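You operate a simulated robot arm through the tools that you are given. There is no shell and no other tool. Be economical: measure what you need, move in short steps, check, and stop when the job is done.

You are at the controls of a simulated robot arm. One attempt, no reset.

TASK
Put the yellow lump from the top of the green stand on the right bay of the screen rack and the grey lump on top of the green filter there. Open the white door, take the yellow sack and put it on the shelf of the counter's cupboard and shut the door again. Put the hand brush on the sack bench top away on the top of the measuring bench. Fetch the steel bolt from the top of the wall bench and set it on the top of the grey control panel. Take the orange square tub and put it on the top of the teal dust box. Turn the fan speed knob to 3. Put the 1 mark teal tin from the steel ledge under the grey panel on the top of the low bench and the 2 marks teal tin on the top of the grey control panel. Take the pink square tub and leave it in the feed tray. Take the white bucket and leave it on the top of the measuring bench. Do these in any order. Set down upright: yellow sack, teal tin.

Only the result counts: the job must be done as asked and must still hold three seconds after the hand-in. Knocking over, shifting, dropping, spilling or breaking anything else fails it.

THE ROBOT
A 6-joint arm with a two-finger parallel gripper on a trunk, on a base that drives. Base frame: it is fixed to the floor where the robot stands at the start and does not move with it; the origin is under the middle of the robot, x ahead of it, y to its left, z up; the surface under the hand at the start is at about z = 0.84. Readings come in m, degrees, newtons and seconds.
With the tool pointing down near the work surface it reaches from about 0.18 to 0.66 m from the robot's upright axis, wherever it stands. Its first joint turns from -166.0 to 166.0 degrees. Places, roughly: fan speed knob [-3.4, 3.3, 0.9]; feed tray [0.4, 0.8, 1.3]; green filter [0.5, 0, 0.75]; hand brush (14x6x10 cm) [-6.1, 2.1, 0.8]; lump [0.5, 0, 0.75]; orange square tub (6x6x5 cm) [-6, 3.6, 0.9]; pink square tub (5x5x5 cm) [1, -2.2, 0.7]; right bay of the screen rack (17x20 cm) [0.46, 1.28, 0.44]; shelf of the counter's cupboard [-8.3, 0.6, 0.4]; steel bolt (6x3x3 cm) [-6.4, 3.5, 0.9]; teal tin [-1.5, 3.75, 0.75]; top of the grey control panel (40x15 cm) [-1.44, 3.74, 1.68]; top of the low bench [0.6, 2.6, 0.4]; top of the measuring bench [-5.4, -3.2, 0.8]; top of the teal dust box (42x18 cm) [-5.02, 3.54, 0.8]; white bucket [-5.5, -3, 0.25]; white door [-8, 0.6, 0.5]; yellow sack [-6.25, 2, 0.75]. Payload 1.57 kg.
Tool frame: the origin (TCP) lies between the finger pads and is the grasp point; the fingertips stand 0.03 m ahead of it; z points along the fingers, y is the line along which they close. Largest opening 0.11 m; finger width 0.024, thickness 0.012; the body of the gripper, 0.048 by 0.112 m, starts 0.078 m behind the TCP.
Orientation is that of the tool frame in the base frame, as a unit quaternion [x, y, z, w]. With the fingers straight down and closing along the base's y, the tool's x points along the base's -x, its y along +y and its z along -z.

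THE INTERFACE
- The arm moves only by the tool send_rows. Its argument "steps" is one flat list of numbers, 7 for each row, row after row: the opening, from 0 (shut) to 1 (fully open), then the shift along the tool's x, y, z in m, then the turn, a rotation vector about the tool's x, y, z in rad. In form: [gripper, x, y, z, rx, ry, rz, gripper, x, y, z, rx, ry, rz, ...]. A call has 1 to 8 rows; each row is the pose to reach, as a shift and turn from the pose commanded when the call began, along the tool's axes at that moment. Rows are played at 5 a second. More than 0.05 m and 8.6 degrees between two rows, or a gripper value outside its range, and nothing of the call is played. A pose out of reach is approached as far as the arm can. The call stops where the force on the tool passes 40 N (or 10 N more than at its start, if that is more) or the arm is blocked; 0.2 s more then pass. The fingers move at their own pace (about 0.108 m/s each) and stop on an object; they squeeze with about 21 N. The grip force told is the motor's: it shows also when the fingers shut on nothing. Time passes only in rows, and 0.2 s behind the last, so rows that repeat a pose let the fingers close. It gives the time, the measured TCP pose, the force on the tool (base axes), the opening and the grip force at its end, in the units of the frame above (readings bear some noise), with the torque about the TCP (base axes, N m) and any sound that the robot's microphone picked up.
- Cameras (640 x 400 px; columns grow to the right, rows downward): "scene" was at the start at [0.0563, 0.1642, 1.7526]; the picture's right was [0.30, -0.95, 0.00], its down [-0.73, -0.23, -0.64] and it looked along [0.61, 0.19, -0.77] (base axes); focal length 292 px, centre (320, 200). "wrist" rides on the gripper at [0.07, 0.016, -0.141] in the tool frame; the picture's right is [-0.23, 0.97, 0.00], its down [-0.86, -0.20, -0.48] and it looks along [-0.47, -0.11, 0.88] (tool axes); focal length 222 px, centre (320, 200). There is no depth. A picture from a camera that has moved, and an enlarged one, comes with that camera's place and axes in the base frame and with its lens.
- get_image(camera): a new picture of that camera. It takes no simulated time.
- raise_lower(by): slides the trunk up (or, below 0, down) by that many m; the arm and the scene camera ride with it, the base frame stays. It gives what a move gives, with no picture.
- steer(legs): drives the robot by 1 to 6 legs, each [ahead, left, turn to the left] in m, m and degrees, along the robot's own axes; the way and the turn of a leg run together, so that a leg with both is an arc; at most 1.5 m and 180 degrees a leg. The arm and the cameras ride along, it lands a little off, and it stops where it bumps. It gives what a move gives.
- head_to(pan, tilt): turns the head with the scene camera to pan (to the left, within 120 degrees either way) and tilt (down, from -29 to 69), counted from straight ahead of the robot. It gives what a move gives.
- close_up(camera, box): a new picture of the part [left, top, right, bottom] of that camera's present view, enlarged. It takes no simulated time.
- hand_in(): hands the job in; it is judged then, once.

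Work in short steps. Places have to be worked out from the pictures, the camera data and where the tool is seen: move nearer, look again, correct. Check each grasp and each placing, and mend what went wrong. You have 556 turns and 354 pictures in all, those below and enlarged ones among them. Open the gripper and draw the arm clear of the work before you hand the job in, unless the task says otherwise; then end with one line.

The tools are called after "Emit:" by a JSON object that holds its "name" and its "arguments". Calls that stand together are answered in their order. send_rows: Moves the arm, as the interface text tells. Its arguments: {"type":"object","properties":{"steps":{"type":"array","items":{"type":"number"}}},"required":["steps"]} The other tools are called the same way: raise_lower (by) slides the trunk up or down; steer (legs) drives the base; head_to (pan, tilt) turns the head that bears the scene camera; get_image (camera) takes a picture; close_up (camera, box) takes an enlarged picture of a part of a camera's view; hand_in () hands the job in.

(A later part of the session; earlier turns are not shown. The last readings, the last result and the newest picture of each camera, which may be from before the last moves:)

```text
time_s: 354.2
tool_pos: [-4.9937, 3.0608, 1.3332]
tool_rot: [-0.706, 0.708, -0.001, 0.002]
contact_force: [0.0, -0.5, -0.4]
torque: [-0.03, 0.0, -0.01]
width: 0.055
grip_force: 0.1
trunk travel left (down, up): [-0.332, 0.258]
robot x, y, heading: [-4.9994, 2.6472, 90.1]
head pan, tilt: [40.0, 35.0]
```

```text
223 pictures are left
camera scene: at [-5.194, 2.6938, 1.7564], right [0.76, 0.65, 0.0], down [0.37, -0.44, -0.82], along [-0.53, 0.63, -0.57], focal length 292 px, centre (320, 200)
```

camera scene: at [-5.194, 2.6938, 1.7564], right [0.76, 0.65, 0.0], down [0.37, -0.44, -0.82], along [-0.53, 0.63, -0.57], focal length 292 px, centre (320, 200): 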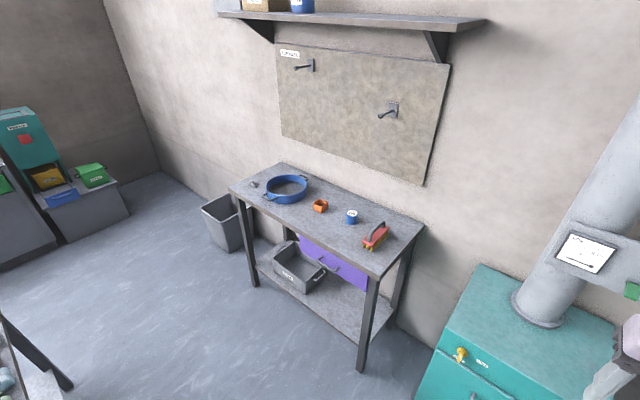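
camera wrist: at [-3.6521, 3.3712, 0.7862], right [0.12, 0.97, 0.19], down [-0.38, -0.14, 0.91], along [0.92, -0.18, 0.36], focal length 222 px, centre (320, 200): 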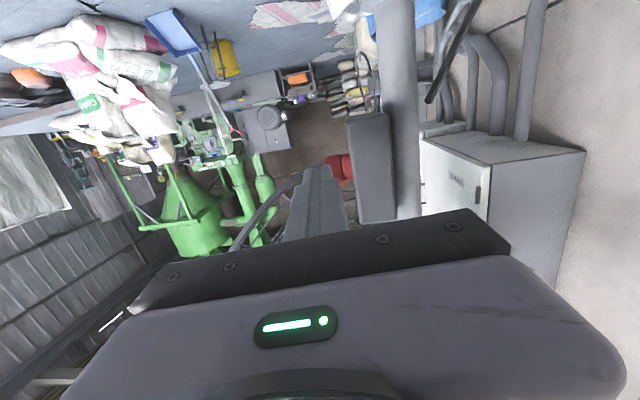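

Wall bench seen: orange tub ≈(-5.97,3.63), bolt ≈(-6.42,3.55). Drive in front of the tub and look from above.

Emit:
{"name": "steer", "arguments": {"legs": [[0.38, 0.97, 0]]}}

Emit:
{"name": "head_to", "arguments": {"pan": 5, "tilt": 55}}

Emit:
{"name": "get_image", "arguments": {"camera": "scene"}}

Emit:
{"name": "get_image", "arguments": {"camera": "wrist"}}

```text
time_s: 359.6
tool_pos: [-5.9613, 3.4406, 1.3326]
tool_rot: [-0.702, 0.713, 0.0, 0.002]
contact_force: [0.1, -0.3, 0.1]
torque: [-0.01, 0.01, 0.02]
width: 0.0551
grip_force: 0.1
trunk travel left (down, up): [-0.332, 0.258]
robot x, y, heading: [-5.9748, 3.0253, 89.6]
head pan, tilt: [40.0, 35.0]
```

```text
time_s: 360.6
tool_pos: [-5.9601, 3.4405, 1.3333]
tool_rot: [-0.702, 0.713, -0.001, 0.002]
contact_force: [0.4, 0.1, 0.0]
torque: [0.03, 0.0, -0.01]
width: 0.0552
grip_force: 0.0
trunk travel left (down, up): [-0.332, 0.258]
robot x, y, heading: [-5.9726, 3.0274, 89.6]
head pan, tilt: [5.0, 55.0]
```

```text
222 pictures are left
camera scene: at [-6.1156, 3.0792, 1.7281], right [1.0, 0.08, 0.0], down [0.07, -0.82, -0.57], along [-0.05, 0.57, -0.82], focal length 292 px, centre (320, 200)
```

scene: 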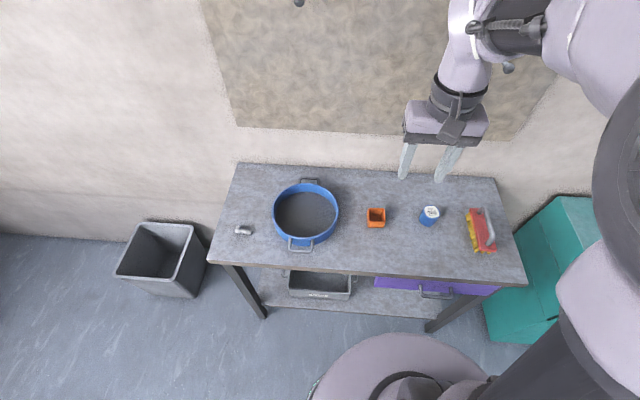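

```text
221 pictures are left
camera wrist: at [-5.9809, 3.3714, 1.4727], right [-0.97, 0.24, 0.0], down [0.21, 0.85, 0.48], along [0.12, 0.47, -0.88], focal length 222 px, centre (320, 200)
```

wrist: 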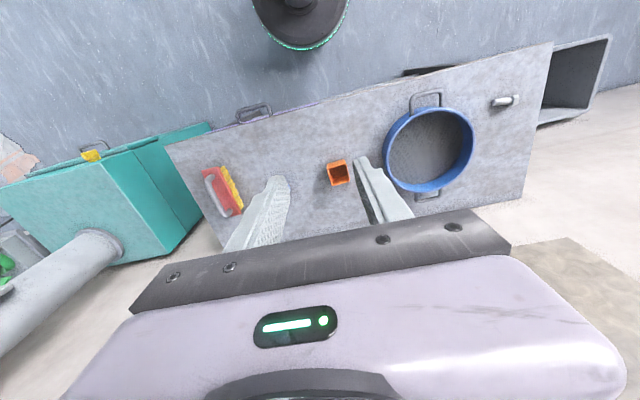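

Tub rim centre ≈(-5.971,3.611,0.885). Move above and down.

Emit:
{"name": "send_rows", "arguments": {"steps": [1, -0.0213, 0.001, 0.043, 0, 0, 0, 1, -0.0425, 0.003, 0.086, 0, 0, 0, 1, -0.064, 0.004, 0.129, 0, 0, 0, 1, -0.085, 0.006, 0.172, 0, 0, 0, 1, -0.106, 0.007, 0.215, 0, 0, 0, 1, -0.128, 0.008, 0.258, 0, 0, 0, 1, -0.149, 0.01, 0.301, 0, 0, 0, 1, -0.17, 0.011, 0.344, 0, 0, 0]}}

Emit:
{"name": "get_image", "arguments": {"camera": "wrist"}}

```text
time_s: 362.4
tool_pos: [-5.9672, 3.6112, 0.9874]
tool_rot: [-0.702, 0.712, -0.001, 0.002]
contact_force: [0.5, 0.0, -1.5]
torque: [0.02, -0.02, -0.03]
width: 0.1103
grip_force: 0.0
trunk travel left (down, up): [-0.332, 0.258]
robot x, y, heading: [-5.9714, 3.0237, 89.7]
head pan, tilt: [5.0, 55.0]
```

```text
220 pictures are left
camera wrist: at [-5.9863, 3.542, 1.128], right [-0.97, 0.24, 0.0], down [0.21, 0.85, 0.48], along [0.12, 0.47, -0.88], focal length 222 px, centre (320, 200)
```

wrist: 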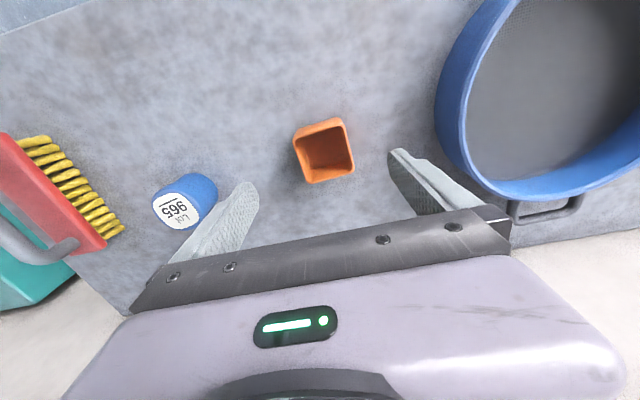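

Centre at (-5.973,3.6135). Descend, grip, lift.

Emit:
{"name": "send_rows", "arguments": {"steps": [1, -0.002, 0.005, 0.045, 0, 0, 0, 1, -0.002, 0.005, 0.09, 0, 0, 0, 1, -0.002, 0.005, 0.115, 0, 0, 0, 0, -0.002, 0.005, 0.115, 0, 0, 0, 0, -0.002, 0.005, 0.115, 0, 0, 0, 0, -0.002, 0.005, 0.115, 0, 0, 0, 0, -0.002, 0.005, 0.07, 0, 0, 0, 0, -0.002, 0.005, 0.02, 0, 0, 0]}}

Emit:
{"name": "get_image", "arguments": {"camera": "wrist"}}

```text
time_s: 363.2
tool_pos: [-5.9734, 3.6123, 0.8902]
tool_rot: [-0.702, 0.712, -0.001, 0.001]
contact_force: [0.6, -17.4, 23.5]
torque: [-0.79, 1.33, 1.04]
width: 0.1088
grip_force: 0.1
trunk travel left (down, up): [-0.332, 0.258]
robot x, y, heading: [-5.9693, 3.0219, 89.5]
head pan, tilt: [5.0, 55.0]
stopped in row 3: the force on the tool passed its limit at 88 N (the readings are from after the stop); the commanded pose is now the measured one
```

```text
219 pictures are left
camera wrist: at [-5.9923, 3.5439, 1.03], right [-0.97, 0.24, 0.0], down [0.21, 0.85, 0.48], along [0.12, 0.46, -0.88], focal length 222 px, centre (320, 200)
```

wrist: 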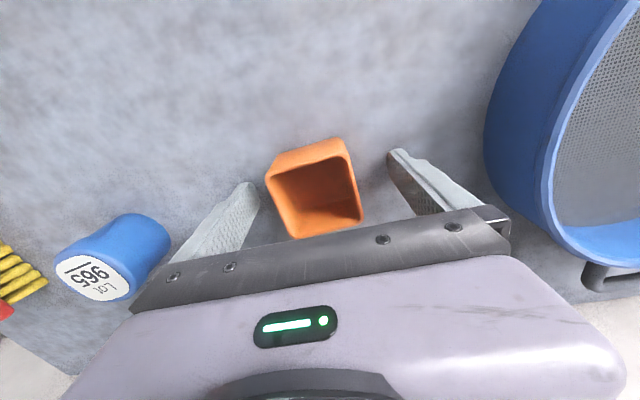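

Fingertips touched the bench (z≈0.86). Raise 5 mm and close.

Emit:
{"name": "send_rows", "arguments": {"steps": [1, 0, 0, -0.005, 0, 0, 0, 0, 0, 0, -0.005, 0, 0, 0, 0, 0, 0, -0.005, 0, 0, 0, 0, 0, 0, -0.005, 0, 0, 0, 0, 0, 0, -0.05, 0, 0, 0, 0, 0, 0, -0.095, 0, 0, 0]}}

Emit:
{"name": "get_image", "arguments": {"camera": "wrist"}}

```text
time_s: 364.6
tool_pos: [-5.9725, 3.6159, 0.9858]
tool_rot: [-0.703, 0.711, 0.001, 0.001]
contact_force: [-0.3, 0.0, -0.9]
torque: [0.0, 0.0, -0.01]
width: 0.0558
grip_force: 20.8
trunk travel left (down, up): [-0.332, 0.258]
robot x, y, heading: [-5.9738, 3.0277, 89.7]
head pan, tilt: [5.0, 55.0]
```

```text
218 pictures are left
camera wrist: at [-5.9918, 3.5465, 1.1243], right [-0.97, 0.24, 0.0], down [0.21, 0.85, 0.48], along [0.12, 0.47, -0.88], focal length 222 px, centre (320, 200)
```

wrist: 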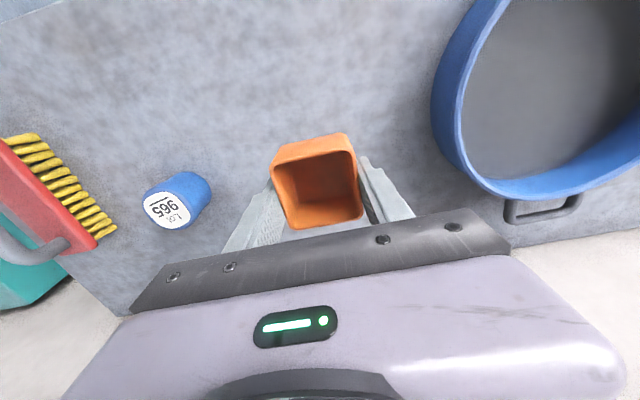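

Held. Raise, then sidestep right to the dust box.

Emit:
{"name": "raise_lower", "arguments": {"by": 0.12}}

Emit:
{"name": "steer", "arguments": {"legs": [[-0.08, -0.95, 0]]}}

Emit:
{"name": "get_image", "arguments": {"camera": "wrist"}}

Emit:
{"name": "get_image", "arguments": {"camera": "scene"}}

```text
time_s: 366.1
tool_pos: [-5.9721, 3.6152, 1.1039]
tool_rot: [-0.701, 0.713, 0.0, 0.001]
contact_force: [-0.4, -0.1, -0.4]
torque: [-0.01, -0.02, 0.0]
width: 0.0554
grip_force: 21.0
trunk travel left (down, up): [-0.452, 0.138]
robot x, y, heading: [-5.9719, 3.0285, 89.6]
head pan, tilt: [5.0, 55.0]
```

```text
time_s: 371.1
tool_pos: [-5.0278, 3.5377, 1.1039]
tool_rot: [0.708, -0.706, 0.0, -0.001]
contact_force: [0.5, 0.0, 0.6]
torque: [0.01, -0.02, 0.01]
width: 0.0554
grip_force: 21.1
trunk travel left (down, up): [-0.452, 0.138]
robot x, y, heading: [-5.0168, 2.9443, 90.5]
head pan, tilt: [5.0, 55.0]
```

```text
217 pictures are left
camera wrist: at [-5.0461, 3.467, 1.2438], right [-0.97, 0.23, 0.0], down [0.2, 0.85, 0.48], along [0.11, 0.47, -0.88], focal length 222 px, centre (320, 200)
```

wrist: 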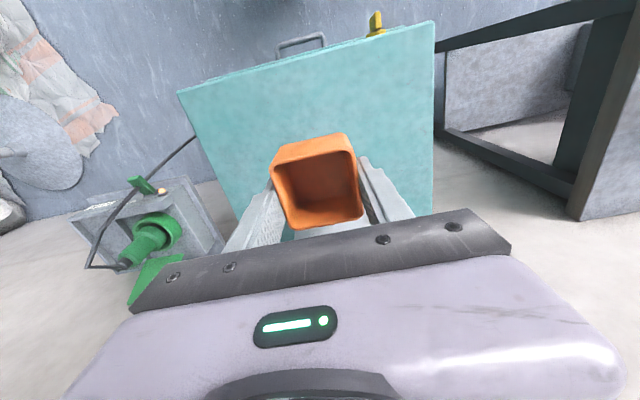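

```text
216 pictures are left
camera scene: at [-5.1616, 2.9974, 1.8481], right [1.0, 0.1, 0.0], down [0.08, -0.82, -0.57], along [-0.06, 0.57, -0.82], focal length 292 px, centre (320, 200)
```

scene: 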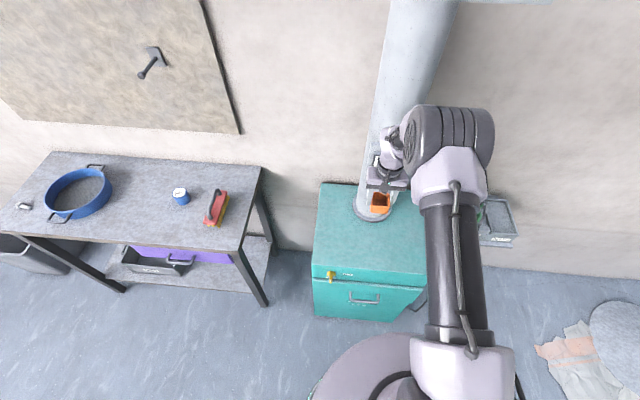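

Above the box top, clear of the duct. Descend.

Emit:
{"name": "send_rows", "arguments": {"steps": [0, 0, 0, 0.048, 0, 0, 0, 0, 0, 0, 0.096, 0, 0, 0, 0, 0, 0, 0.144, 0, 0, 0, 0, 0, 0, 0.192, 0, 0, 0, 0, 0, 0, 0.225, 0, 0, 0, 0, 0, 0, 0.24, 0, 0, 0]}}

Emit:
{"name": "get_image", "arguments": {"camera": "wrist"}}

```text
time_s: 372.5
tool_pos: [-5.0278, 3.5357, 0.8645]
tool_rot: [0.707, -0.707, 0.0, -0.001]
contact_force: [0.6, -0.3, -0.1]
torque: [0.02, -0.03, -0.02]
width: 0.0555
grip_force: 21.0
trunk travel left (down, up): [-0.452, 0.138]
robot x, y, heading: [-5.0152, 2.9454, 90.5]
head pan, tilt: [5.0, 55.0]
```

```text
215 pictures are left
camera wrist: at [-5.0464, 3.4671, 1.0039], right [-0.97, 0.22, 0.0], down [0.2, 0.85, 0.48], along [0.11, 0.47, -0.88], focal length 222 px, centre (320, 200)
```

wrist: 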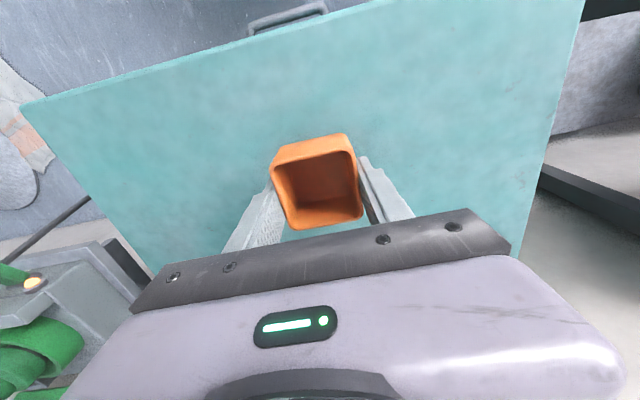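

Emit:
{"name": "send_rows", "arguments": {"steps": [0, 0, 0, 0.006, 0, 0, 0, 0, 0, 0, 0.012, 0, 0, 0, 0, 0, 0, 0.018, 0, 0, 0, 0, 0, 0, 0.023, 0, 0, 0]}}

```text
time_s: 373.5
tool_pos: [-5.0292, 3.5283, 0.8458]
tool_rot: [0.708, -0.706, 0.0, -0.002]
contact_force: [-0.6, -0.5, -0.5]
torque: [0.0, 0.01, 0.04]
width: 0.0554
grip_force: 21.2
out of reach, approached as far as the arm can: row 2, 3, 4
trunk travel left (down, up): [-0.452, 0.138]
robot x, y, heading: [-5.0174, 2.943, 90.6]
head pan, tilt: [5.0, 55.0]
```

Reach edge; use the trunk for the last bit.

Emit:
{"name": "raise_lower", "arguments": {"by": -0.012}}

```text
time_s: 374.1
tool_pos: [-5.0296, 3.5277, 0.8346]
tool_rot: [0.708, -0.706, 0.0, -0.002]
contact_force: [0.2, -1.1, 1.3]
torque: [0.0, 0.06, 0.06]
width: 0.0556
grip_force: 21.0
trunk travel left (down, up): [-0.44, 0.15]
robot x, y, heading: [-5.0141, 2.9459, 90.4]
head pan, tilt: [5.0, 55.0]
```

Emit:
{"name": "raise_lower", "arguments": {"by": -0.006}}

```text
time_s: 374.6
tool_pos: [-5.0298, 3.5266, 0.8303]
tool_rot: [0.708, -0.706, -0.001, -0.002]
contact_force: [0.2, -4.5, 22.8]
torque: [-0.04, 0.42, 0.21]
width: 0.0555
grip_force: 21.2
trunk travel left (down, up): [-0.434, 0.156]
robot x, y, heading: [-5.0194, 2.9444, 90.7]
head pan, tilt: [5.0, 55.0]
```

Seated (23 N). Release and rise.

Emit:
{"name": "send_rows", "arguments": {"steps": [0, 0, 0, -0.001, 0, 0, 0, 0.9, 0, 0, -0.001, 0, 0, 0, 0.9, 0, 0, -0.001, 0, 0, 0, 0.9, 0, 0, -0.04, 0, 0, 0, 0.9, 0, 0, -0.09, 0, 0, 0, 0.9, 0, 0, -0.14, 0, 0, 0, 0.9, 0, 0, -0.19, 0, 0, 0, 0.9, 0, 0, -0.24, 0, 0, 0]}}

Emit:
{"name": "get_image", "arguments": {"camera": "wrist"}}

```text
time_s: 376.4
tool_pos: [-5.0285, 3.5287, 1.0662]
tool_rot: [0.708, -0.706, -0.001, -0.002]
contact_force: [0.7, -0.6, 0.3]
torque: [0.04, -0.02, 0.04]
width: 0.0992
grip_force: 0.0
trunk travel left (down, up): [-0.434, 0.156]
robot x, y, heading: [-5.0179, 2.9466, 90.3]
head pan, tilt: [5.0, 55.0]
```

```text
214 pictures are left
camera wrist: at [-5.0461, 3.4587, 1.2066], right [-0.97, 0.23, 0.0], down [0.2, 0.85, 0.48], along [0.11, 0.47, -0.88], focal length 222 px, centre (320, 200)
```

wrist: 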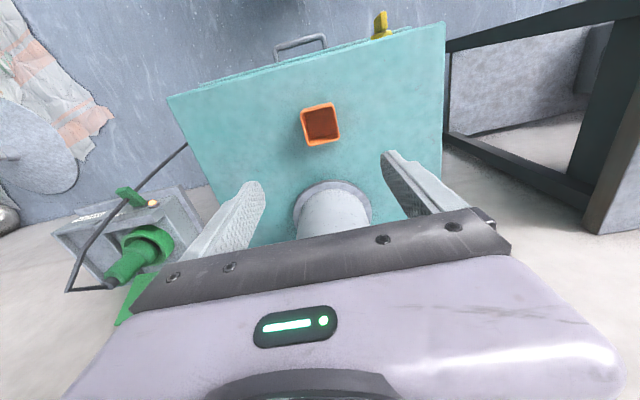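

Orange tub is on the dust box. Retract, turn west and look at the sack bench.

Emit:
{"name": "send_rows", "arguments": {"steps": [0.5, 0.045, 0, 0, 0, 0, 0, 0.5, 0.09, 0, 0, 0, 0, 0, 0.5, 0.135, 0, 0, 0, 0, 0, 0.5, 0.18, 0, 0, 0, 0, 0, 0.5, 0.2, 0, -0.04, 0, 0, 0]}}

Emit:
{"name": "steer", "arguments": {"legs": [[-0.5, 0.05, 0], [0, 0, 90]]}}

Emit:
{"name": "head_to", "arguments": {"pan": 10, "tilt": 35}}

Emit:
{"name": "get_image", "arguments": {"camera": "scene"}}

```text
time_s: 377.6
tool_pos: [-5.0277, 3.326, 1.1071]
tool_rot: [0.708, -0.707, -0.001, -0.002]
contact_force: [-0.8, -1.0, 0.1]
torque: [0.01, -0.02, 0.0]
width: 0.0548
grip_force: 0.0
trunk travel left (down, up): [-0.434, 0.156]
robot x, y, heading: [-5.0207, 2.95, 90.7]
head pan, tilt: [5.0, 55.0]
```

```text
time_s: 384.4
tool_pos: [-5.447, 2.4437, 1.1069]
tool_rot: [1.0, -0.004, -0.002, -0.001]
contact_force: [0.4, -0.1, 0.0]
torque: [0.0, 0.03, -0.02]
width: 0.0549
grip_force: 0.1
trunk travel left (down, up): [-0.434, 0.156]
robot x, y, heading: [-5.0631, 2.443, 179.9]
head pan, tilt: [5.0, 55.0]
```

```text
time_s: 385.2
tool_pos: [-5.4468, 2.4447, 1.1071]
tool_rot: [1.0, -0.005, -0.002, -0.001]
contact_force: [0.1, 0.1, 0.3]
torque: [-0.02, 0.02, 0.01]
width: 0.0549
grip_force: 0.1
trunk travel left (down, up): [-0.434, 0.156]
robot x, y, heading: [-5.0657, 2.4484, 179.9]
head pan, tilt: [10.0, 35.0]
```

```text
213 pictures are left
camera scene: at [-5.1287, 2.2947, 1.8583], right [-0.17, 0.98, 0.0], down [0.57, 0.1, -0.82], along [-0.81, -0.14, -0.57], focal length 292 px, centre (320, 200)
```

scene: 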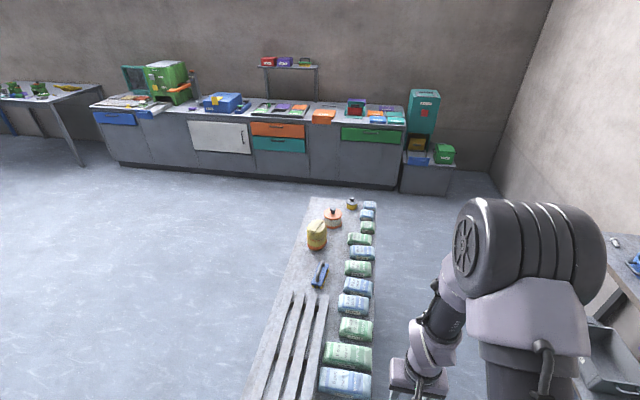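

Sack bench in view: yellow sack ≈(-6.3,2.07), blue brush ≈(-6.07,2.13). Zoom on these and on the cupboard.

Emit:
{"name": "close_up", "arguments": {"camera": "scene", "box": [260, 190, 420, 290]}}

Emit:
{"name": "close_up", "arguments": {"camera": "scene", "box": [170, 90, 330, 190]}}

```text
4.00 times, centred on (340, 240) of scene
camera zoom: at [-5.1287, 2.2947, 1.8583], right [-0.17, 0.98, 0.0], down [0.57, 0.1, -0.82], along [-0.81, -0.14, -0.57], focal length 1170 px, centre (240, 40)
```

zoom: 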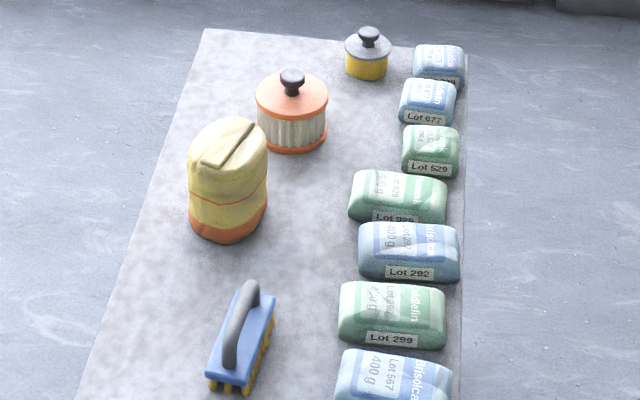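

```text
4.00 times, centred on (250, 140) of scene
camera zoom: at [-5.1287, 2.2947, 1.8583], right [-0.17, 0.98, 0.0], down [0.57, 0.1, -0.82], along [-0.81, -0.14, -0.57], focal length 1170 px, centre (600, 440)
```

zoom: 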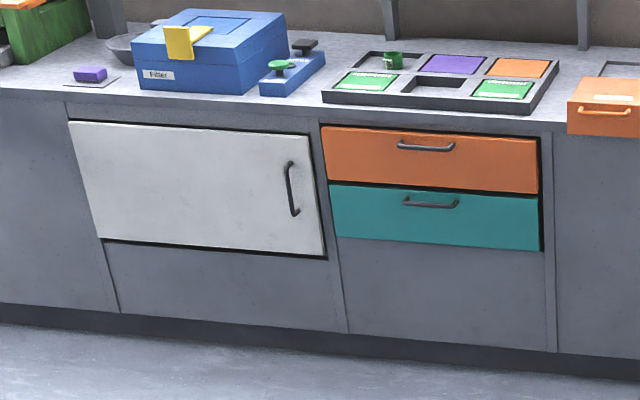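

Door: handle on its right (north) edge at ≈(-7.97,0.93,0.58), hinge on the left (y≈0.32). First fetch the sack from the bench's south side: drive around.

Emit:
{"name": "steer", "arguments": {"legs": [[0, 1.05, 0], [1.15, 0, 0], [0, 0, -90]]}}

Emit:
{"name": "head_to", "arguments": {"pan": 0, "tilt": 50}}

Emit:
{"name": "get_image", "arguments": {"camera": "scene"}}

Emit:
{"name": "get_image", "arguments": {"camera": "wrist"}}

```text
time_s: 400.0
tool_pos: [-6.2261, 1.7758, 1.1072]
tool_rot: [-0.701, 0.713, 0.0, 0.002]
contact_force: [0.5, 0.1, -0.1]
torque: [0.0, 0.01, 0.0]
width: 0.055
grip_force: 0.0
trunk travel left (down, up): [-0.434, 0.156]
robot x, y, heading: [-6.2257, 1.3898, 89.4]
head pan, tilt: [10.0, 35.0]
```

```text
time_s: 400.8
tool_pos: [-6.2276, 1.7771, 1.1066]
tool_rot: [-0.701, 0.713, 0.0, 0.002]
contact_force: [0.3, 0.3, 0.3]
torque: [0.03, 0.0, 0.01]
width: 0.055
grip_force: 0.1
trunk travel left (down, up): [-0.434, 0.156]
robot x, y, heading: [-6.2233, 1.3955, 89.6]
head pan, tilt: [0.0, 50.0]
```

```text
210 pictures are left
camera scene: at [-6.3611, 1.4532, 1.8367], right [1.0, -0.01, 0.0], down [-0.01, -0.77, -0.64], along [0.01, 0.64, -0.77], focal length 292 px, centre (320, 200)
```

scene: 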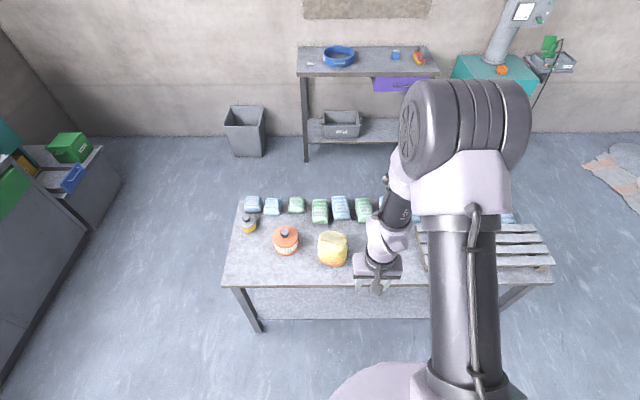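

```text
209 pictures are left
camera wrist: at [-6.246, 1.7069, 1.247], right [-0.97, 0.24, 0.0], down [0.21, 0.85, 0.48], along [0.12, 0.47, -0.88], focal length 222 px, centre (320, 200)
```

wrist: 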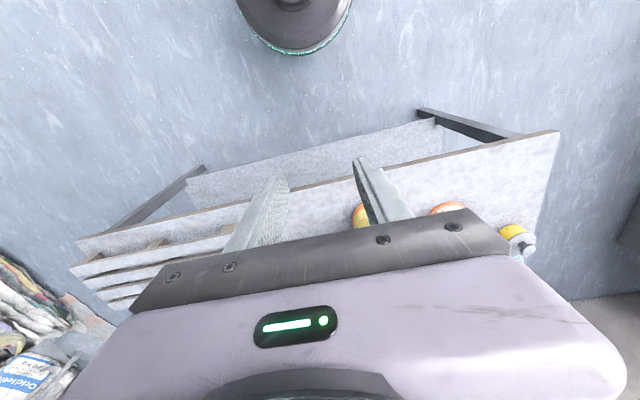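

The sack is ~12 cm along x but ~10 cm along y, so it must be taken with the tool pointing −x; the brush to its east is in the way, so I move the brush first. Step right and extend over the brush.

Emit:
{"name": "steer", "arguments": {"legs": [[0.12, -0.15, 0]]}}

Emit:
{"name": "send_rows", "arguments": {"steps": [0.8, -0.045, 0, 0, 0, 0, 0, 0.8, -0.09, 0, 0, 0, 0, 0, 0.8, -0.12, 0, 0, 0, 0, 0]}}

Emit:
{"name": "get_image", "arguments": {"camera": "wrist"}}

Emit:
{"name": "get_image", "arguments": {"camera": "scene"}}

```text
time_s: 402.3
tool_pos: [-6.0756, 1.8964, 1.1065]
tool_rot: [-0.701, 0.713, 0.0, 0.001]
contact_force: [-0.9, -0.9, 0.6]
torque: [-0.05, 0.03, -0.01]
width: 0.0553
grip_force: 0.0
trunk travel left (down, up): [-0.434, 0.156]
robot x, y, heading: [-6.0708, 1.5152, 89.2]
head pan, tilt: [0.0, 50.0]
```

```text
time_s: 403.1
tool_pos: [-6.072, 2.0178, 1.1081]
tool_rot: [-0.701, 0.713, 0.0, 0.001]
contact_force: [0.4, 0.2, -0.1]
torque: [-0.03, 0.02, -0.02]
width: 0.0878
grip_force: 0.1
trunk travel left (down, up): [-0.434, 0.156]
robot x, y, heading: [-6.0744, 1.5127, 89.6]
head pan, tilt: [0.0, 50.0]
```

```text
208 pictures are left
camera wrist: at [-6.0921, 1.9494, 1.2476], right [-0.97, 0.24, 0.0], down [0.21, 0.85, 0.48], along [0.12, 0.47, -0.88], focal length 222 px, centre (320, 200)
```

wrist: 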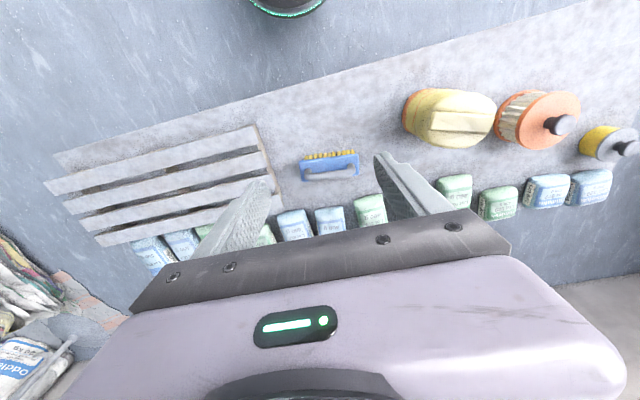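

```text
207 pictures are left
camera scene: at [-6.2103, 1.5738, 1.8365], right [1.0, -0.01, 0.0], down [-0.01, -0.77, -0.64], along [0.01, 0.64, -0.77], focal length 292 px, centre (320, 200)
```

scene: 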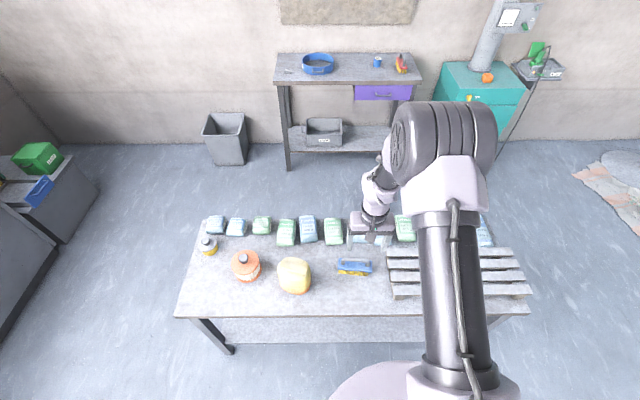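

Brush at ≈(-6.068,2.12), long axis along x. Yaw the tool by −90° so that the fingers close along y, moving over it.

Emit:
{"name": "send_rows", "arguments": {"steps": [0.8, -0.013, 0, 0, 0, 0, -0.143, 0.8, -0.026, 0, 0, 0, 0, -0.286, 0.8, -0.039, 0, 0.0, 0, 0, -0.429, 0.8, -0.052, 0, 0.0, 0, 0, -0.572, 0.8, -0.065, 0, 0.0, 0, 0, -0.715, 0.8, -0.078, -0.001, 0.0, 0, 0, -0.858, 0.8, -0.09, -0.003, 0.0, 0, 0, -1.0, 0.8, -0.103, -0.004, 0.0, 0, 0, -1.143, 0.8, -0.103, -0.004, 0, 0, 0, -1.285]}}

```text
refused: steps must be a list of 7 to 56 entries
```

Emit:
{"name": "send_rows", "arguments": {"steps": [0.8, -0.013, 0, 0, 0, 0, -0.143, 0.8, -0.026, 0, 0, 0, 0, -0.286, 0.8, -0.039, 0, 0.0, 0, 0, -0.429, 0.8, -0.052, 0, 0.0, 0, 0, -0.572, 0.8, -0.065, 0, 0.0, 0, 0, -0.715, 0.8, -0.078, -0.001, 0.0, 0, 0, -0.858, 0.8, -0.09, -0.003, 0.0, 0, 0, -1.0, 0.8, -0.103, -0.004, 0.0, 0, 0, -1.143]}}

Emit:
{"name": "send_rows", "arguments": {"steps": [0.8, 0, 0, 0.02, 0, 0, -0.143, 0.8, 0, 0, 0.05, 0, 0, -0.286, 0.8, 0, 0, 0.08, 0, 0, -0.37]}}

Emit:
{"name": "get_image", "arguments": {"camera": "wrist"}}

```text
time_s: 404.9
tool_pos: [-6.0686, 2.1188, 1.109]
tool_rot: [0.976, -0.219, 0.001, 0.0]
contact_force: [-0.4, -0.2, -0.4]
torque: [0.02, 0.0, -0.04]
width: 0.0879
grip_force: 0.1
trunk travel left (down, up): [-0.434, 0.156]
robot x, y, heading: [-6.0769, 1.5163, 89.5]
head pan, tilt: [0.0, 50.0]
```

```text
time_s: 405.7
tool_pos: [-6.066, 2.12, 1.0277]
tool_rot: [0.999, -0.038, 0.001, -0.003]
contact_force: [-0.9, 0.1, 0.1]
torque: [0.0, -0.01, 0.01]
width: 0.0881
grip_force: 0.1
trunk travel left (down, up): [-0.434, 0.156]
robot x, y, heading: [-6.0721, 1.5126, 89.3]
head pan, tilt: [0.0, 50.0]
```

```text
206 pictures are left
camera wrist: at [-6.001, 2.0985, 1.1684], right [-0.3, -0.95, 0.0], down [-0.84, 0.26, 0.48], along [-0.46, 0.14, -0.88], focal length 222 px, centre (320, 200)
```

wrist: 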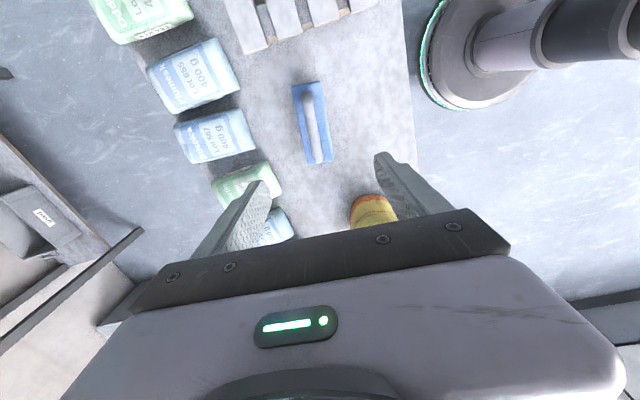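

Align yaw by another 11° and descend toward the brush body.

Emit:
{"name": "send_rows", "arguments": {"steps": [0.8, 0.005, -0.003, 0.045, 0, 0, -0.1, 0.8, 0.0095, -0.0068, 0.09, 0, 0, -0.188, 0.8, 0.0095, -0.0068, 0.135, 0, 0, -0.188, 0.8, 0.0095, -0.0068, 0.17, 0, 0, -0.188]}}

Emit:
{"name": "get_image", "arguments": {"camera": "wrist"}}

Emit:
{"name": "close_up", "arguments": {"camera": "scene", "box": [290, 200, 450, 300]}}

```text
time_s: 406.7
tool_pos: [-6.0562, 2.1168, 0.8632]
tool_rot: [0.998, 0.057, 0.001, -0.001]
contact_force: [-1.1, 0.3, 0.4]
torque: [0.02, 0.02, -0.01]
width: 0.0878
grip_force: 0.1
out of reach, approached as far as the arm can: row 4
trunk travel left (down, up): [-0.434, 0.156]
robot x, y, heading: [-6.0734, 1.5096, 89.6]
head pan, tilt: [0.0, 50.0]
```

```text
205 pictures are left
camera wrist: at [-5.9882, 2.1086, 1.0024], right [-0.12, -0.99, 0.0], down [-0.87, 0.1, 0.48], along [-0.47, 0.06, -0.88], focal length 222 px, centre (320, 200)
```

wrist: 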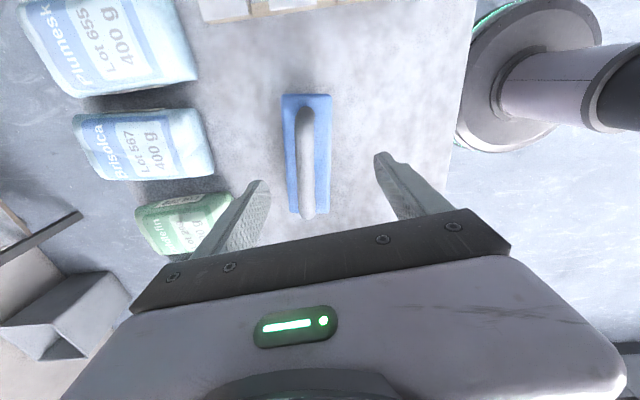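

```text
4.00 times, centred on (370, 250) of scene
camera zoom: at [-6.2099, 1.5722, 1.8367], right [1.0, -0.01, 0.0], down [-0.01, -0.77, -0.64], along [0.01, 0.64, -0.77], focal length 1170 px, centre (120, 0)
```

zoom: 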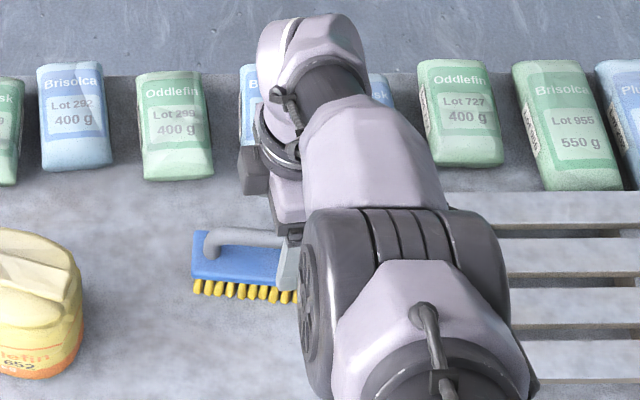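

Reach edge; drive 5 cm nearer and correct laterally, then descend with small steps.

Emit:
{"name": "steer", "arguments": {"legs": [[0.05, 0, 0]]}}

Emit:
{"name": "send_rows", "arguments": {"steps": [0.8, 0.002, 0.036, 0.0, 0, 0, 0, 0.8, 0.002, 0.036, 0.03, 0, 0, 0, 0.8, 0.002, 0.036, 0.06, 0, 0, 0, 0.8, 0.002, 0.036, 0.075, 0, 0, 0]}}

Emit:
{"name": "get_image", "arguments": {"camera": "wrist"}}

```text
time_s: 407.6
tool_pos: [-6.0566, 2.1672, 0.861]
tool_rot: [0.998, 0.056, 0.001, -0.001]
contact_force: [-1.2, 0.0, -0.5]
torque: [0.01, 0.01, -0.03]
width: 0.0881
grip_force: 0.0
trunk travel left (down, up): [-0.434, 0.156]
robot x, y, heading: [-6.0712, 1.562, 89.1]
head pan, tilt: [0.0, 50.0]
```

```text
time_s: 408.6
tool_pos: [-6.0534, 2.1206, 0.795]
tool_rot: [0.998, 0.057, 0.001, -0.002]
contact_force: [0.3, 0.8, -1.3]
torque: [-0.02, -0.01, 0.01]
width: 0.0881
grip_force: 0.2
out of reach, approached as far as the arm can: row 3, 4
trunk travel left (down, up): [-0.434, 0.156]
robot x, y, heading: [-6.0738, 1.5629, 89.3]
head pan, tilt: [0.0, 50.0]
```

```text
203 pictures are left
camera wrist: at [-5.9852, 2.1142, 0.9364], right [-0.12, -0.99, 0.0], down [-0.87, 0.1, 0.48], along [-0.47, 0.06, -0.88], focal length 222 px, centre (320, 200)
```

wrist: 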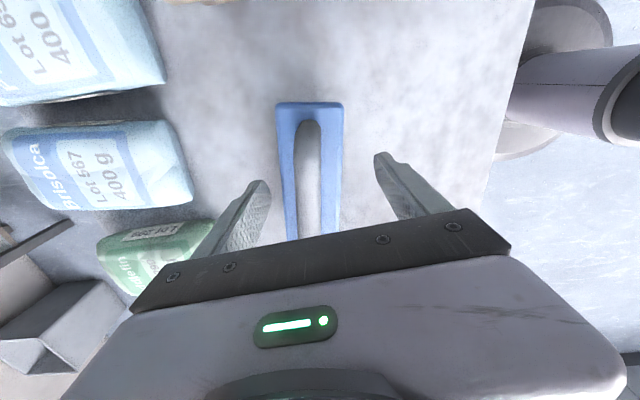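

Lower with the trunk 2 cm and close.

Emit:
{"name": "raise_lower", "arguments": {"by": -0.02}}

Emit:
{"name": "send_rows", "arguments": {"steps": [0, 0, 0, 0, 0, 0, 0, 0, 0, 0, 0, 0, 0, 0, 0, 0, 0, 0, 0, 0, 0]}}

Emit:
{"name": "get_image", "arguments": {"camera": "wrist"}}

```text
time_s: 409.3
tool_pos: [-6.0535, 2.1225, 0.7755]
tool_rot: [0.998, 0.057, 0.001, -0.002]
contact_force: [0.5, -0.8, -0.4]
torque: [-0.02, -0.03, 0.01]
width: 0.088
grip_force: 0.0
trunk travel left (down, up): [-0.414, 0.176]
robot x, y, heading: [-6.0695, 1.5683, 89.5]
head pan, tilt: [0.0, 50.0]
```

```text
time_s: 410.1
tool_pos: [-6.054, 2.1231, 0.7758]
tool_rot: [0.998, 0.057, 0.0, -0.002]
contact_force: [0.5, -0.6, 2.0]
torque: [-0.05, -0.01, -0.04]
width: 0.0519
grip_force: 20.9
trunk travel left (down, up): [-0.414, 0.176]
robot x, y, heading: [-6.075, 1.5654, 89.5]
head pan, tilt: [0.0, 50.0]
```

```text
202 pictures are left
camera wrist: at [-5.985, 2.1138, 0.9167], right [-0.12, -0.99, 0.0], down [-0.87, 0.1, 0.48], along [-0.47, 0.06, -0.88], focal length 222 px, centre (320, 200)
```

wrist: 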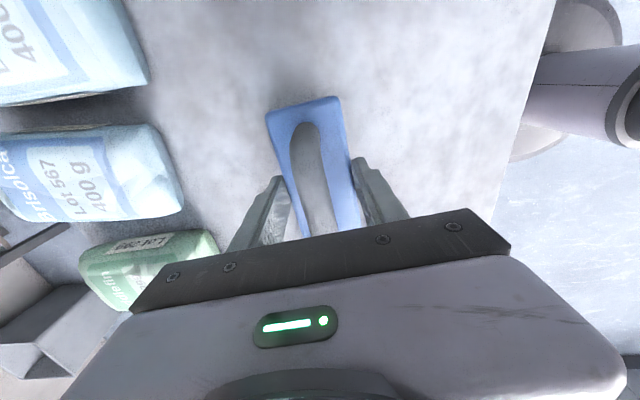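

Gripped. Lift with the trunk and check.

Emit:
{"name": "raise_lower", "arguments": {"by": 0.17}}

Emit:
{"name": "get_image", "arguments": {"camera": "wrist"}}

Emit:
{"name": "get_image", "arguments": {"camera": "scene"}}

```text
time_s: 412.0
tool_pos: [-6.0549, 2.1224, 0.9465]
tool_rot: [0.998, 0.057, 0.001, -0.001]
contact_force: [-0.8, -0.6, -2.7]
torque: [0.02, -0.01, -0.02]
width: 0.0518
grip_force: 20.8
trunk travel left (down, up): [-0.584, 0.006]
robot x, y, heading: [-6.0733, 1.5625, 89.8]
head pan, tilt: [0.0, 50.0]
```

```text
201 pictures are left
camera wrist: at [-5.985, 2.1139, 1.0863], right [-0.12, -0.99, 0.0], down [-0.87, 0.1, 0.48], along [-0.47, 0.06, -0.88], focal length 222 px, centre (320, 200)
```

wrist: 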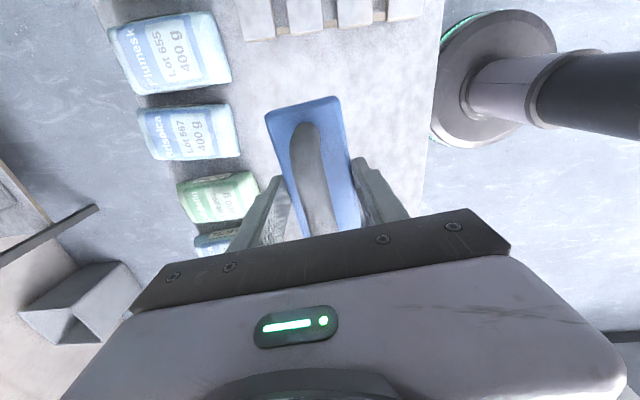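

```text
200 pictures are left
camera scene: at [-6.2095, 1.6233, 1.9865], right [1.0, -0.01, 0.0], down [-0.01, -0.77, -0.64], along [0.01, 0.64, -0.77], focal length 292 px, centre (320, 200)
```

scene: 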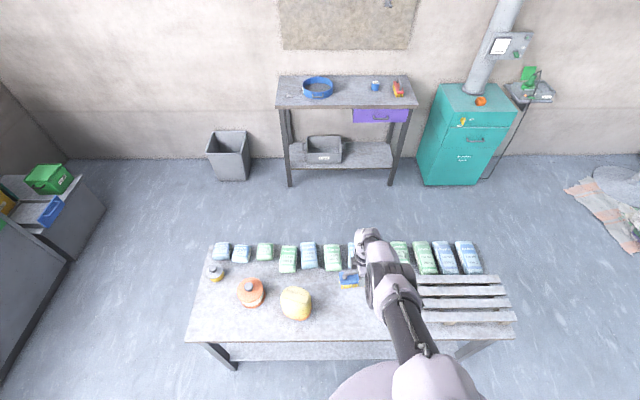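

Brush held. Retract, back off, turn around and drive south toward the measuring bench.

Emit:
{"name": "send_rows", "arguments": {"steps": [0, -0.005, 0.04, -0.02, 0, 0, 0, 0, -0.01, 0.085, -0.04, 0, 0, 0, 0, -0.015, 0.13, -0.06, 0, 0, 0]}}

Emit:
{"name": "steer", "arguments": {"legs": [[-0.4, 0, 0], [0, 0, 180], [1.5, 0, 0], [1.0, -0.2, 0]]}}

Emit:
{"name": "head_to", "arguments": {"pan": 10, "tilt": 30}}

Emit:
{"name": "get_image", "arguments": {"camera": "scene"}}

```text
time_s: 412.8
tool_pos: [-6.0561, 1.9925, 1.0065]
tool_rot: [0.998, 0.057, 0.002, -0.003]
contact_force: [-0.6, -0.6, -2.7]
torque: [0.04, -0.01, 0.02]
width: 0.0517
grip_force: 20.8
trunk travel left (down, up): [-0.584, 0.006]
robot x, y, heading: [-6.0732, 1.5606, 89.5]
head pan, tilt: [0.0, 50.0]
```

```text
time_s: 434.7
tool_pos: [-5.8834, -1.7336, 1.0056]
tool_rot: [-0.147, 0.989, -0.002, 0.0]
contact_force: [-1.0, 1.5, -2.6]
torque: [0.0, 0.03, -0.01]
width: 0.0519
grip_force: 21.7
trunk travel left (down, up): [-0.584, 0.006]
robot x, y, heading: [-5.944, -1.3091, -80.0]
head pan, tilt: [0.0, 50.0]
```

```text
time_s: 435.5
tool_pos: [-5.8821, -1.733, 1.005]
tool_rot: [-0.147, 0.989, -0.001, -0.002]
contact_force: [0.5, 0.6, -2.2]
torque: [-0.03, 0.04, -0.01]
width: 0.0517
grip_force: 20.3
trunk travel left (down, up): [-0.584, 0.006]
robot x, y, heading: [-5.9415, -1.3059, -80.2]
head pan, tilt: [10.0, 30.0]
```

```text
199 pictures are left
camera scene: at [-5.7761, -1.3486, 2.016], right [-0.94, -0.34, 0.0], down [-0.17, 0.47, -0.87], along [0.29, -0.81, -0.5], focal length 292 px, centre (320, 200)
```

scene: 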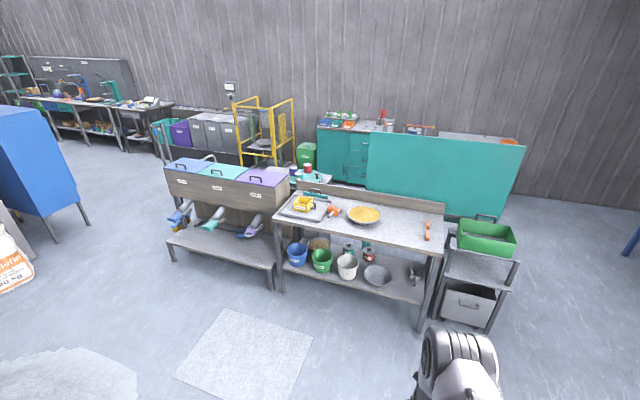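

Measuring bench in view, white bucket on its lower shelf. Zoom on both.

Emit:
{"name": "close_up", "arguments": {"camera": "scene", "box": [265, 225, 425, 325]}}

Emit:
{"name": "close_up", "arguments": {"camera": "scene", "box": [270, 180, 460, 300]}}

```text
4.00 times, centred on (345, 275) of scene
camera zoom: at [-5.7761, -1.3486, 2.016], right [-0.94, -0.34, 0.0], down [-0.17, 0.47, -0.87], along [0.29, -0.81, -0.5], focal length 1170 px, centre (220, -100)
```

zoom: 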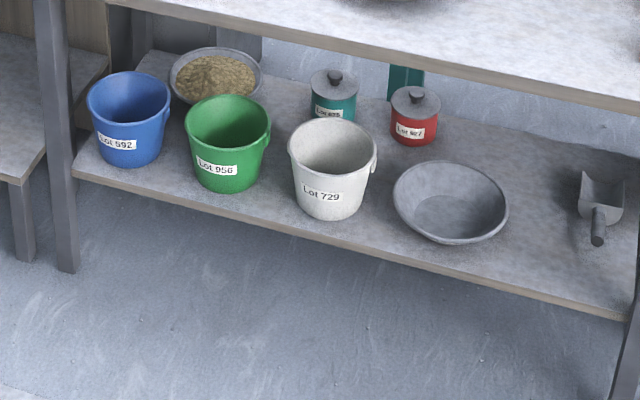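

```text
3.33 times, centred on (365, 240) of scene
camera zoom: at [-5.7761, -1.3486, 2.016], right [-0.94, -0.34, 0.0], down [-0.17, 0.47, -0.87], along [0.29, -0.81, -0.5], focal length 975 px, centre (170, 67)
```

zoom: 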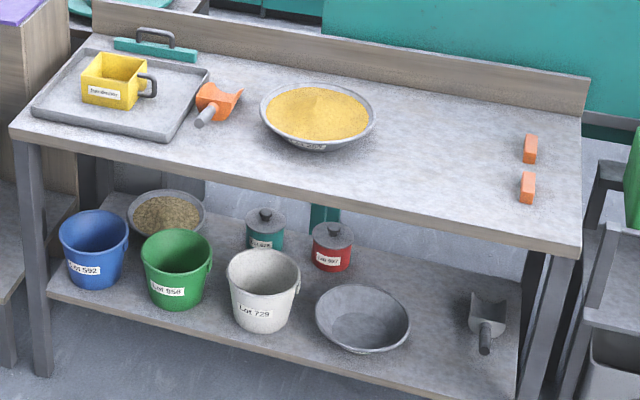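

Plan: brush along the bench front at (-5.74,-3.01), bucket later behind it at ≈(-5.72,-3.22). Align heading and drive up to the bench.

Emit:
{"name": "steer", "arguments": {"legs": [[0, 0, -10], [1.12, 0.2, 0]]}}

Emit:
{"name": "get_image", "arguments": {"camera": "wrist"}}

Emit:
{"name": "head_to", "arguments": {"pan": 0, "tilt": 50}}

Emit:
{"name": "get_image", "arguments": {"camera": "scene"}}

```text
time_s: 442.1
tool_pos: [-5.7504, -2.8759, 1.0058]
tool_rot: [-0.064, 0.998, -0.002, -0.001]
contact_force: [0.1, -0.4, -2.8]
torque: [0.01, 0.03, 0.02]
width: 0.0516
grip_force: 21.3
trunk travel left (down, up): [-0.584, 0.006]
robot x, y, heading: [-5.7369, -2.4475, -89.4]
head pan, tilt: [10.0, 30.0]
```

```text
196 pictures are left
camera wrist: at [-5.823, -2.8678, 1.1454], right [0.1, 0.99, 0.0], down [0.87, -0.09, 0.48], along [0.47, -0.05, -0.88], focal length 222 px, centre (320, 200)
```

wrist: 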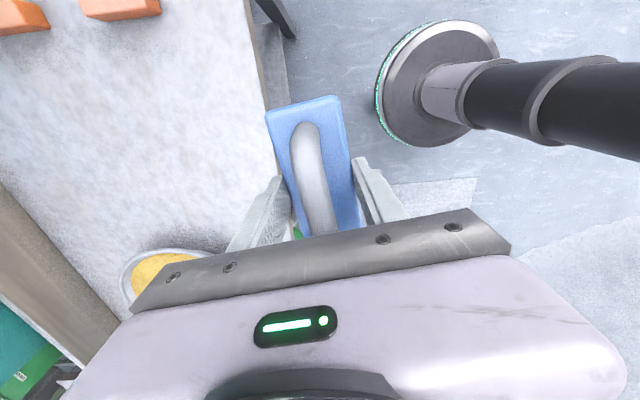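

```text
time_s: 442.9
tool_pos: [-5.7511, -2.8765, 1.0058]
tool_rot: [-0.065, 0.998, -0.001, -0.001]
contact_force: [-0.4, 0.2, -2.4]
torque: [-0.02, 0.02, 0.01]
width: 0.0515
grip_force: 20.7
trunk travel left (down, up): [-0.584, 0.006]
robot x, y, heading: [-5.7419, -2.4502, -89.5]
head pan, tilt: [0.0, 50.0]
```

```text
195 pictures are left
camera scene: at [-5.5977, -2.5018, 1.9867], right [-1.0, -0.01, 0.0], down [-0.01, 0.77, -0.64], along [0.0, -0.64, -0.77], focal length 292 px, centre (320, 200)
```

scene: 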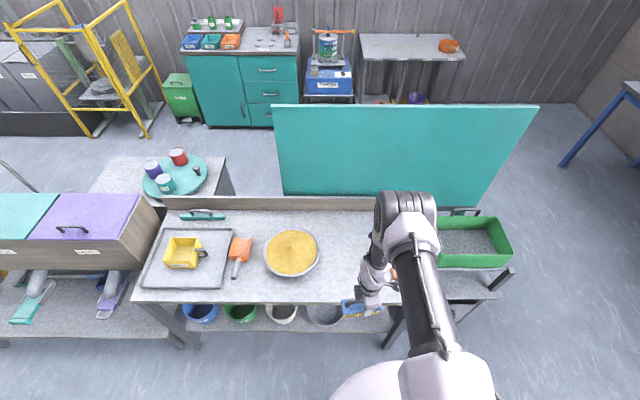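

Extend over the bench front and descend toward it.

Emit:
{"name": "send_rows", "arguments": {"steps": [0, 0.002, -0.045, 0, 0, 0, 0, 0, 0.005, -0.09, 0, 0, 0, 0, 0, 0.0076, -0.135, 0, 0, 0, 0, 0, 0.0076, -0.135, 0.045, 0, 0, 0, 0, 0.0076, -0.135, 0.09, 0, 0, 0, 0, 0.0076, -0.135, 0.115, 0, 0, 0]}}

Emit:
{"name": "get_image", "arguments": {"camera": "wrist"}}

Emit:
{"name": "close_up", "arguments": {"camera": "scene", "box": [280, 210, 440, 310]}}

```text
time_s: 444.3
tool_pos: [-5.7334, -2.9831, 0.9229]
tool_rot: [-0.064, 0.998, -0.001, -0.002]
contact_force: [0.1, -0.3, -1.5]
torque: [-0.04, 0.0, -0.02]
width: 0.0516
grip_force: 21.2
out of reach, approached as far as the arm can: row 5, 6
trunk travel left (down, up): [-0.584, 0.006]
robot x, y, heading: [-5.7391, -2.449, -89.6]
head pan, tilt: [0.0, 50.0]
```

```text
194 pictures are left
camera wrist: at [-5.8061, -2.9744, 1.0623], right [0.1, 0.99, 0.0], down [0.87, -0.09, 0.48], along [0.47, -0.05, -0.88], focal length 222 px, centre (320, 200)
```

wrist: 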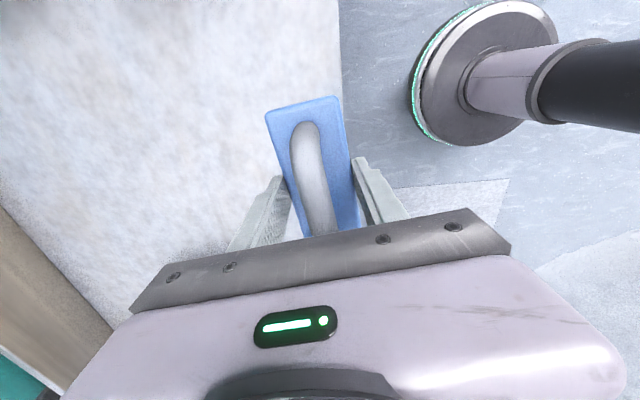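

```text
4.00 times, centred on (360, 260) of scene
camera zoom: at [-5.5977, -2.5026, 1.9866], right [-1.0, -0.01, 0.0], down [0.0, 0.77, -0.64], along [0.0, -0.64, -0.77], focal length 1170 px, centre (160, -40)
```

zoom: 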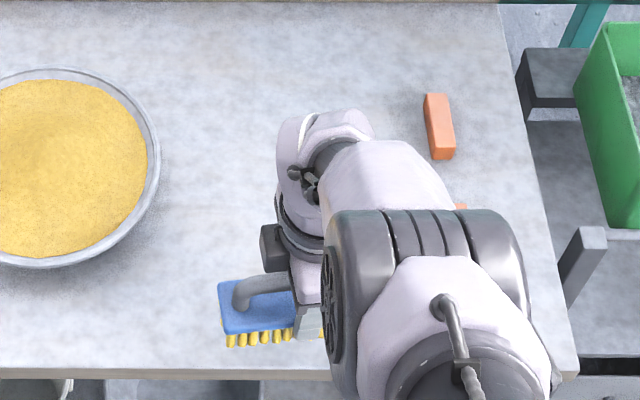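

Drive 5 cm nearer and lower with the trunk.

Emit:
{"name": "steer", "arguments": {"legs": [[0.05, 0, 0]]}}

Emit:
{"name": "raise_lower", "arguments": {"by": -0.05}}

Emit:
{"name": "get_image", "arguments": {"camera": "wrist"}}

```text
time_s: 445.2
tool_pos: [-5.733, -3.0345, 0.9224]
tool_rot: [-0.064, 0.998, -0.003, 0.0]
contact_force: [0.2, -0.4, -1.3]
torque: [0.03, 0.01, -0.01]
width: 0.0517
grip_force: 21.0
trunk travel left (down, up): [-0.584, 0.006]
robot x, y, heading: [-5.74, -2.4979, -89.5]
head pan, tilt: [0.0, 50.0]
```

```text
time_s: 446.1
tool_pos: [-5.7335, -3.0341, 0.8733]
tool_rot: [-0.065, 0.998, -0.003, -0.002]
contact_force: [0.4, 0.9, -2.4]
torque: [0.01, 0.02, -0.02]
width: 0.0517
grip_force: 21.0
trunk travel left (down, up): [-0.534, 0.056]
robot x, y, heading: [-5.7389, -2.4968, -89.9]
head pan, tilt: [0.0, 50.0]
```

```text
192 pictures are left
camera wrist: at [-5.8057, -3.0244, 1.0128], right [0.1, 0.99, -0.01], down [0.87, -0.09, 0.48], along [0.47, -0.05, -0.88], focal length 222 px, centre (320, 200)
```

wrist: 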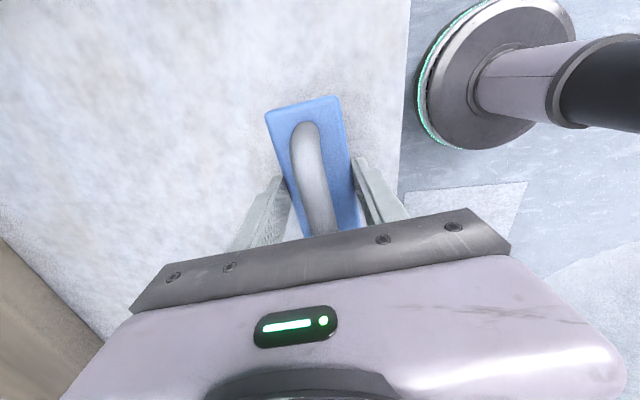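

Emit:
{"name": "raise_lower", "arguments": {"by": -0.012}}

```text
time_s: 446.8
tool_pos: [-5.7326, -3.0321, 0.8608]
tool_rot: [-0.064, 0.998, -0.004, -0.002]
contact_force: [0.0, 0.3, -2.8]
torque: [0.03, 0.02, -0.04]
width: 0.0519
grip_force: 21.0
trunk travel left (down, up): [-0.522, 0.068]
robot x, y, heading: [-5.7408, -2.5002, -89.7]
head pan, tilt: [0.0, 50.0]
```

Emit:
{"name": "raise_lower", "arguments": {"by": -0.008}}

Emit:
{"name": "raise_lower", "arguments": {"by": -0.006}}

```text
time_s: 447.3
tool_pos: [-5.7337, -3.0338, 0.8527]
tool_rot: [-0.065, 0.998, -0.004, -0.002]
contact_force: [0.2, -1.6, 14.6]
torque: [0.07, 0.01, -0.04]
width: 0.0519
grip_force: 20.3
trunk travel left (down, up): [-0.514, 0.076]
robot x, y, heading: [-5.7387, -2.4964, -89.7]
head pan, tilt: [0.0, 50.0]
```

```text
time_s: 447.9
tool_pos: [-5.7324, -3.0322, 0.8466]
tool_rot: [-0.064, 0.998, -0.002, -0.002]
contact_force: [0.7, -1.6, 10.7]
torque: [-0.12, 0.06, -0.09]
width: 0.0518
grip_force: 21.1
trunk travel left (down, up): [-0.508, 0.082]
robot x, y, heading: [-5.7447, -2.4983, -89.6]
head pan, tilt: [0.0, 50.0]
```

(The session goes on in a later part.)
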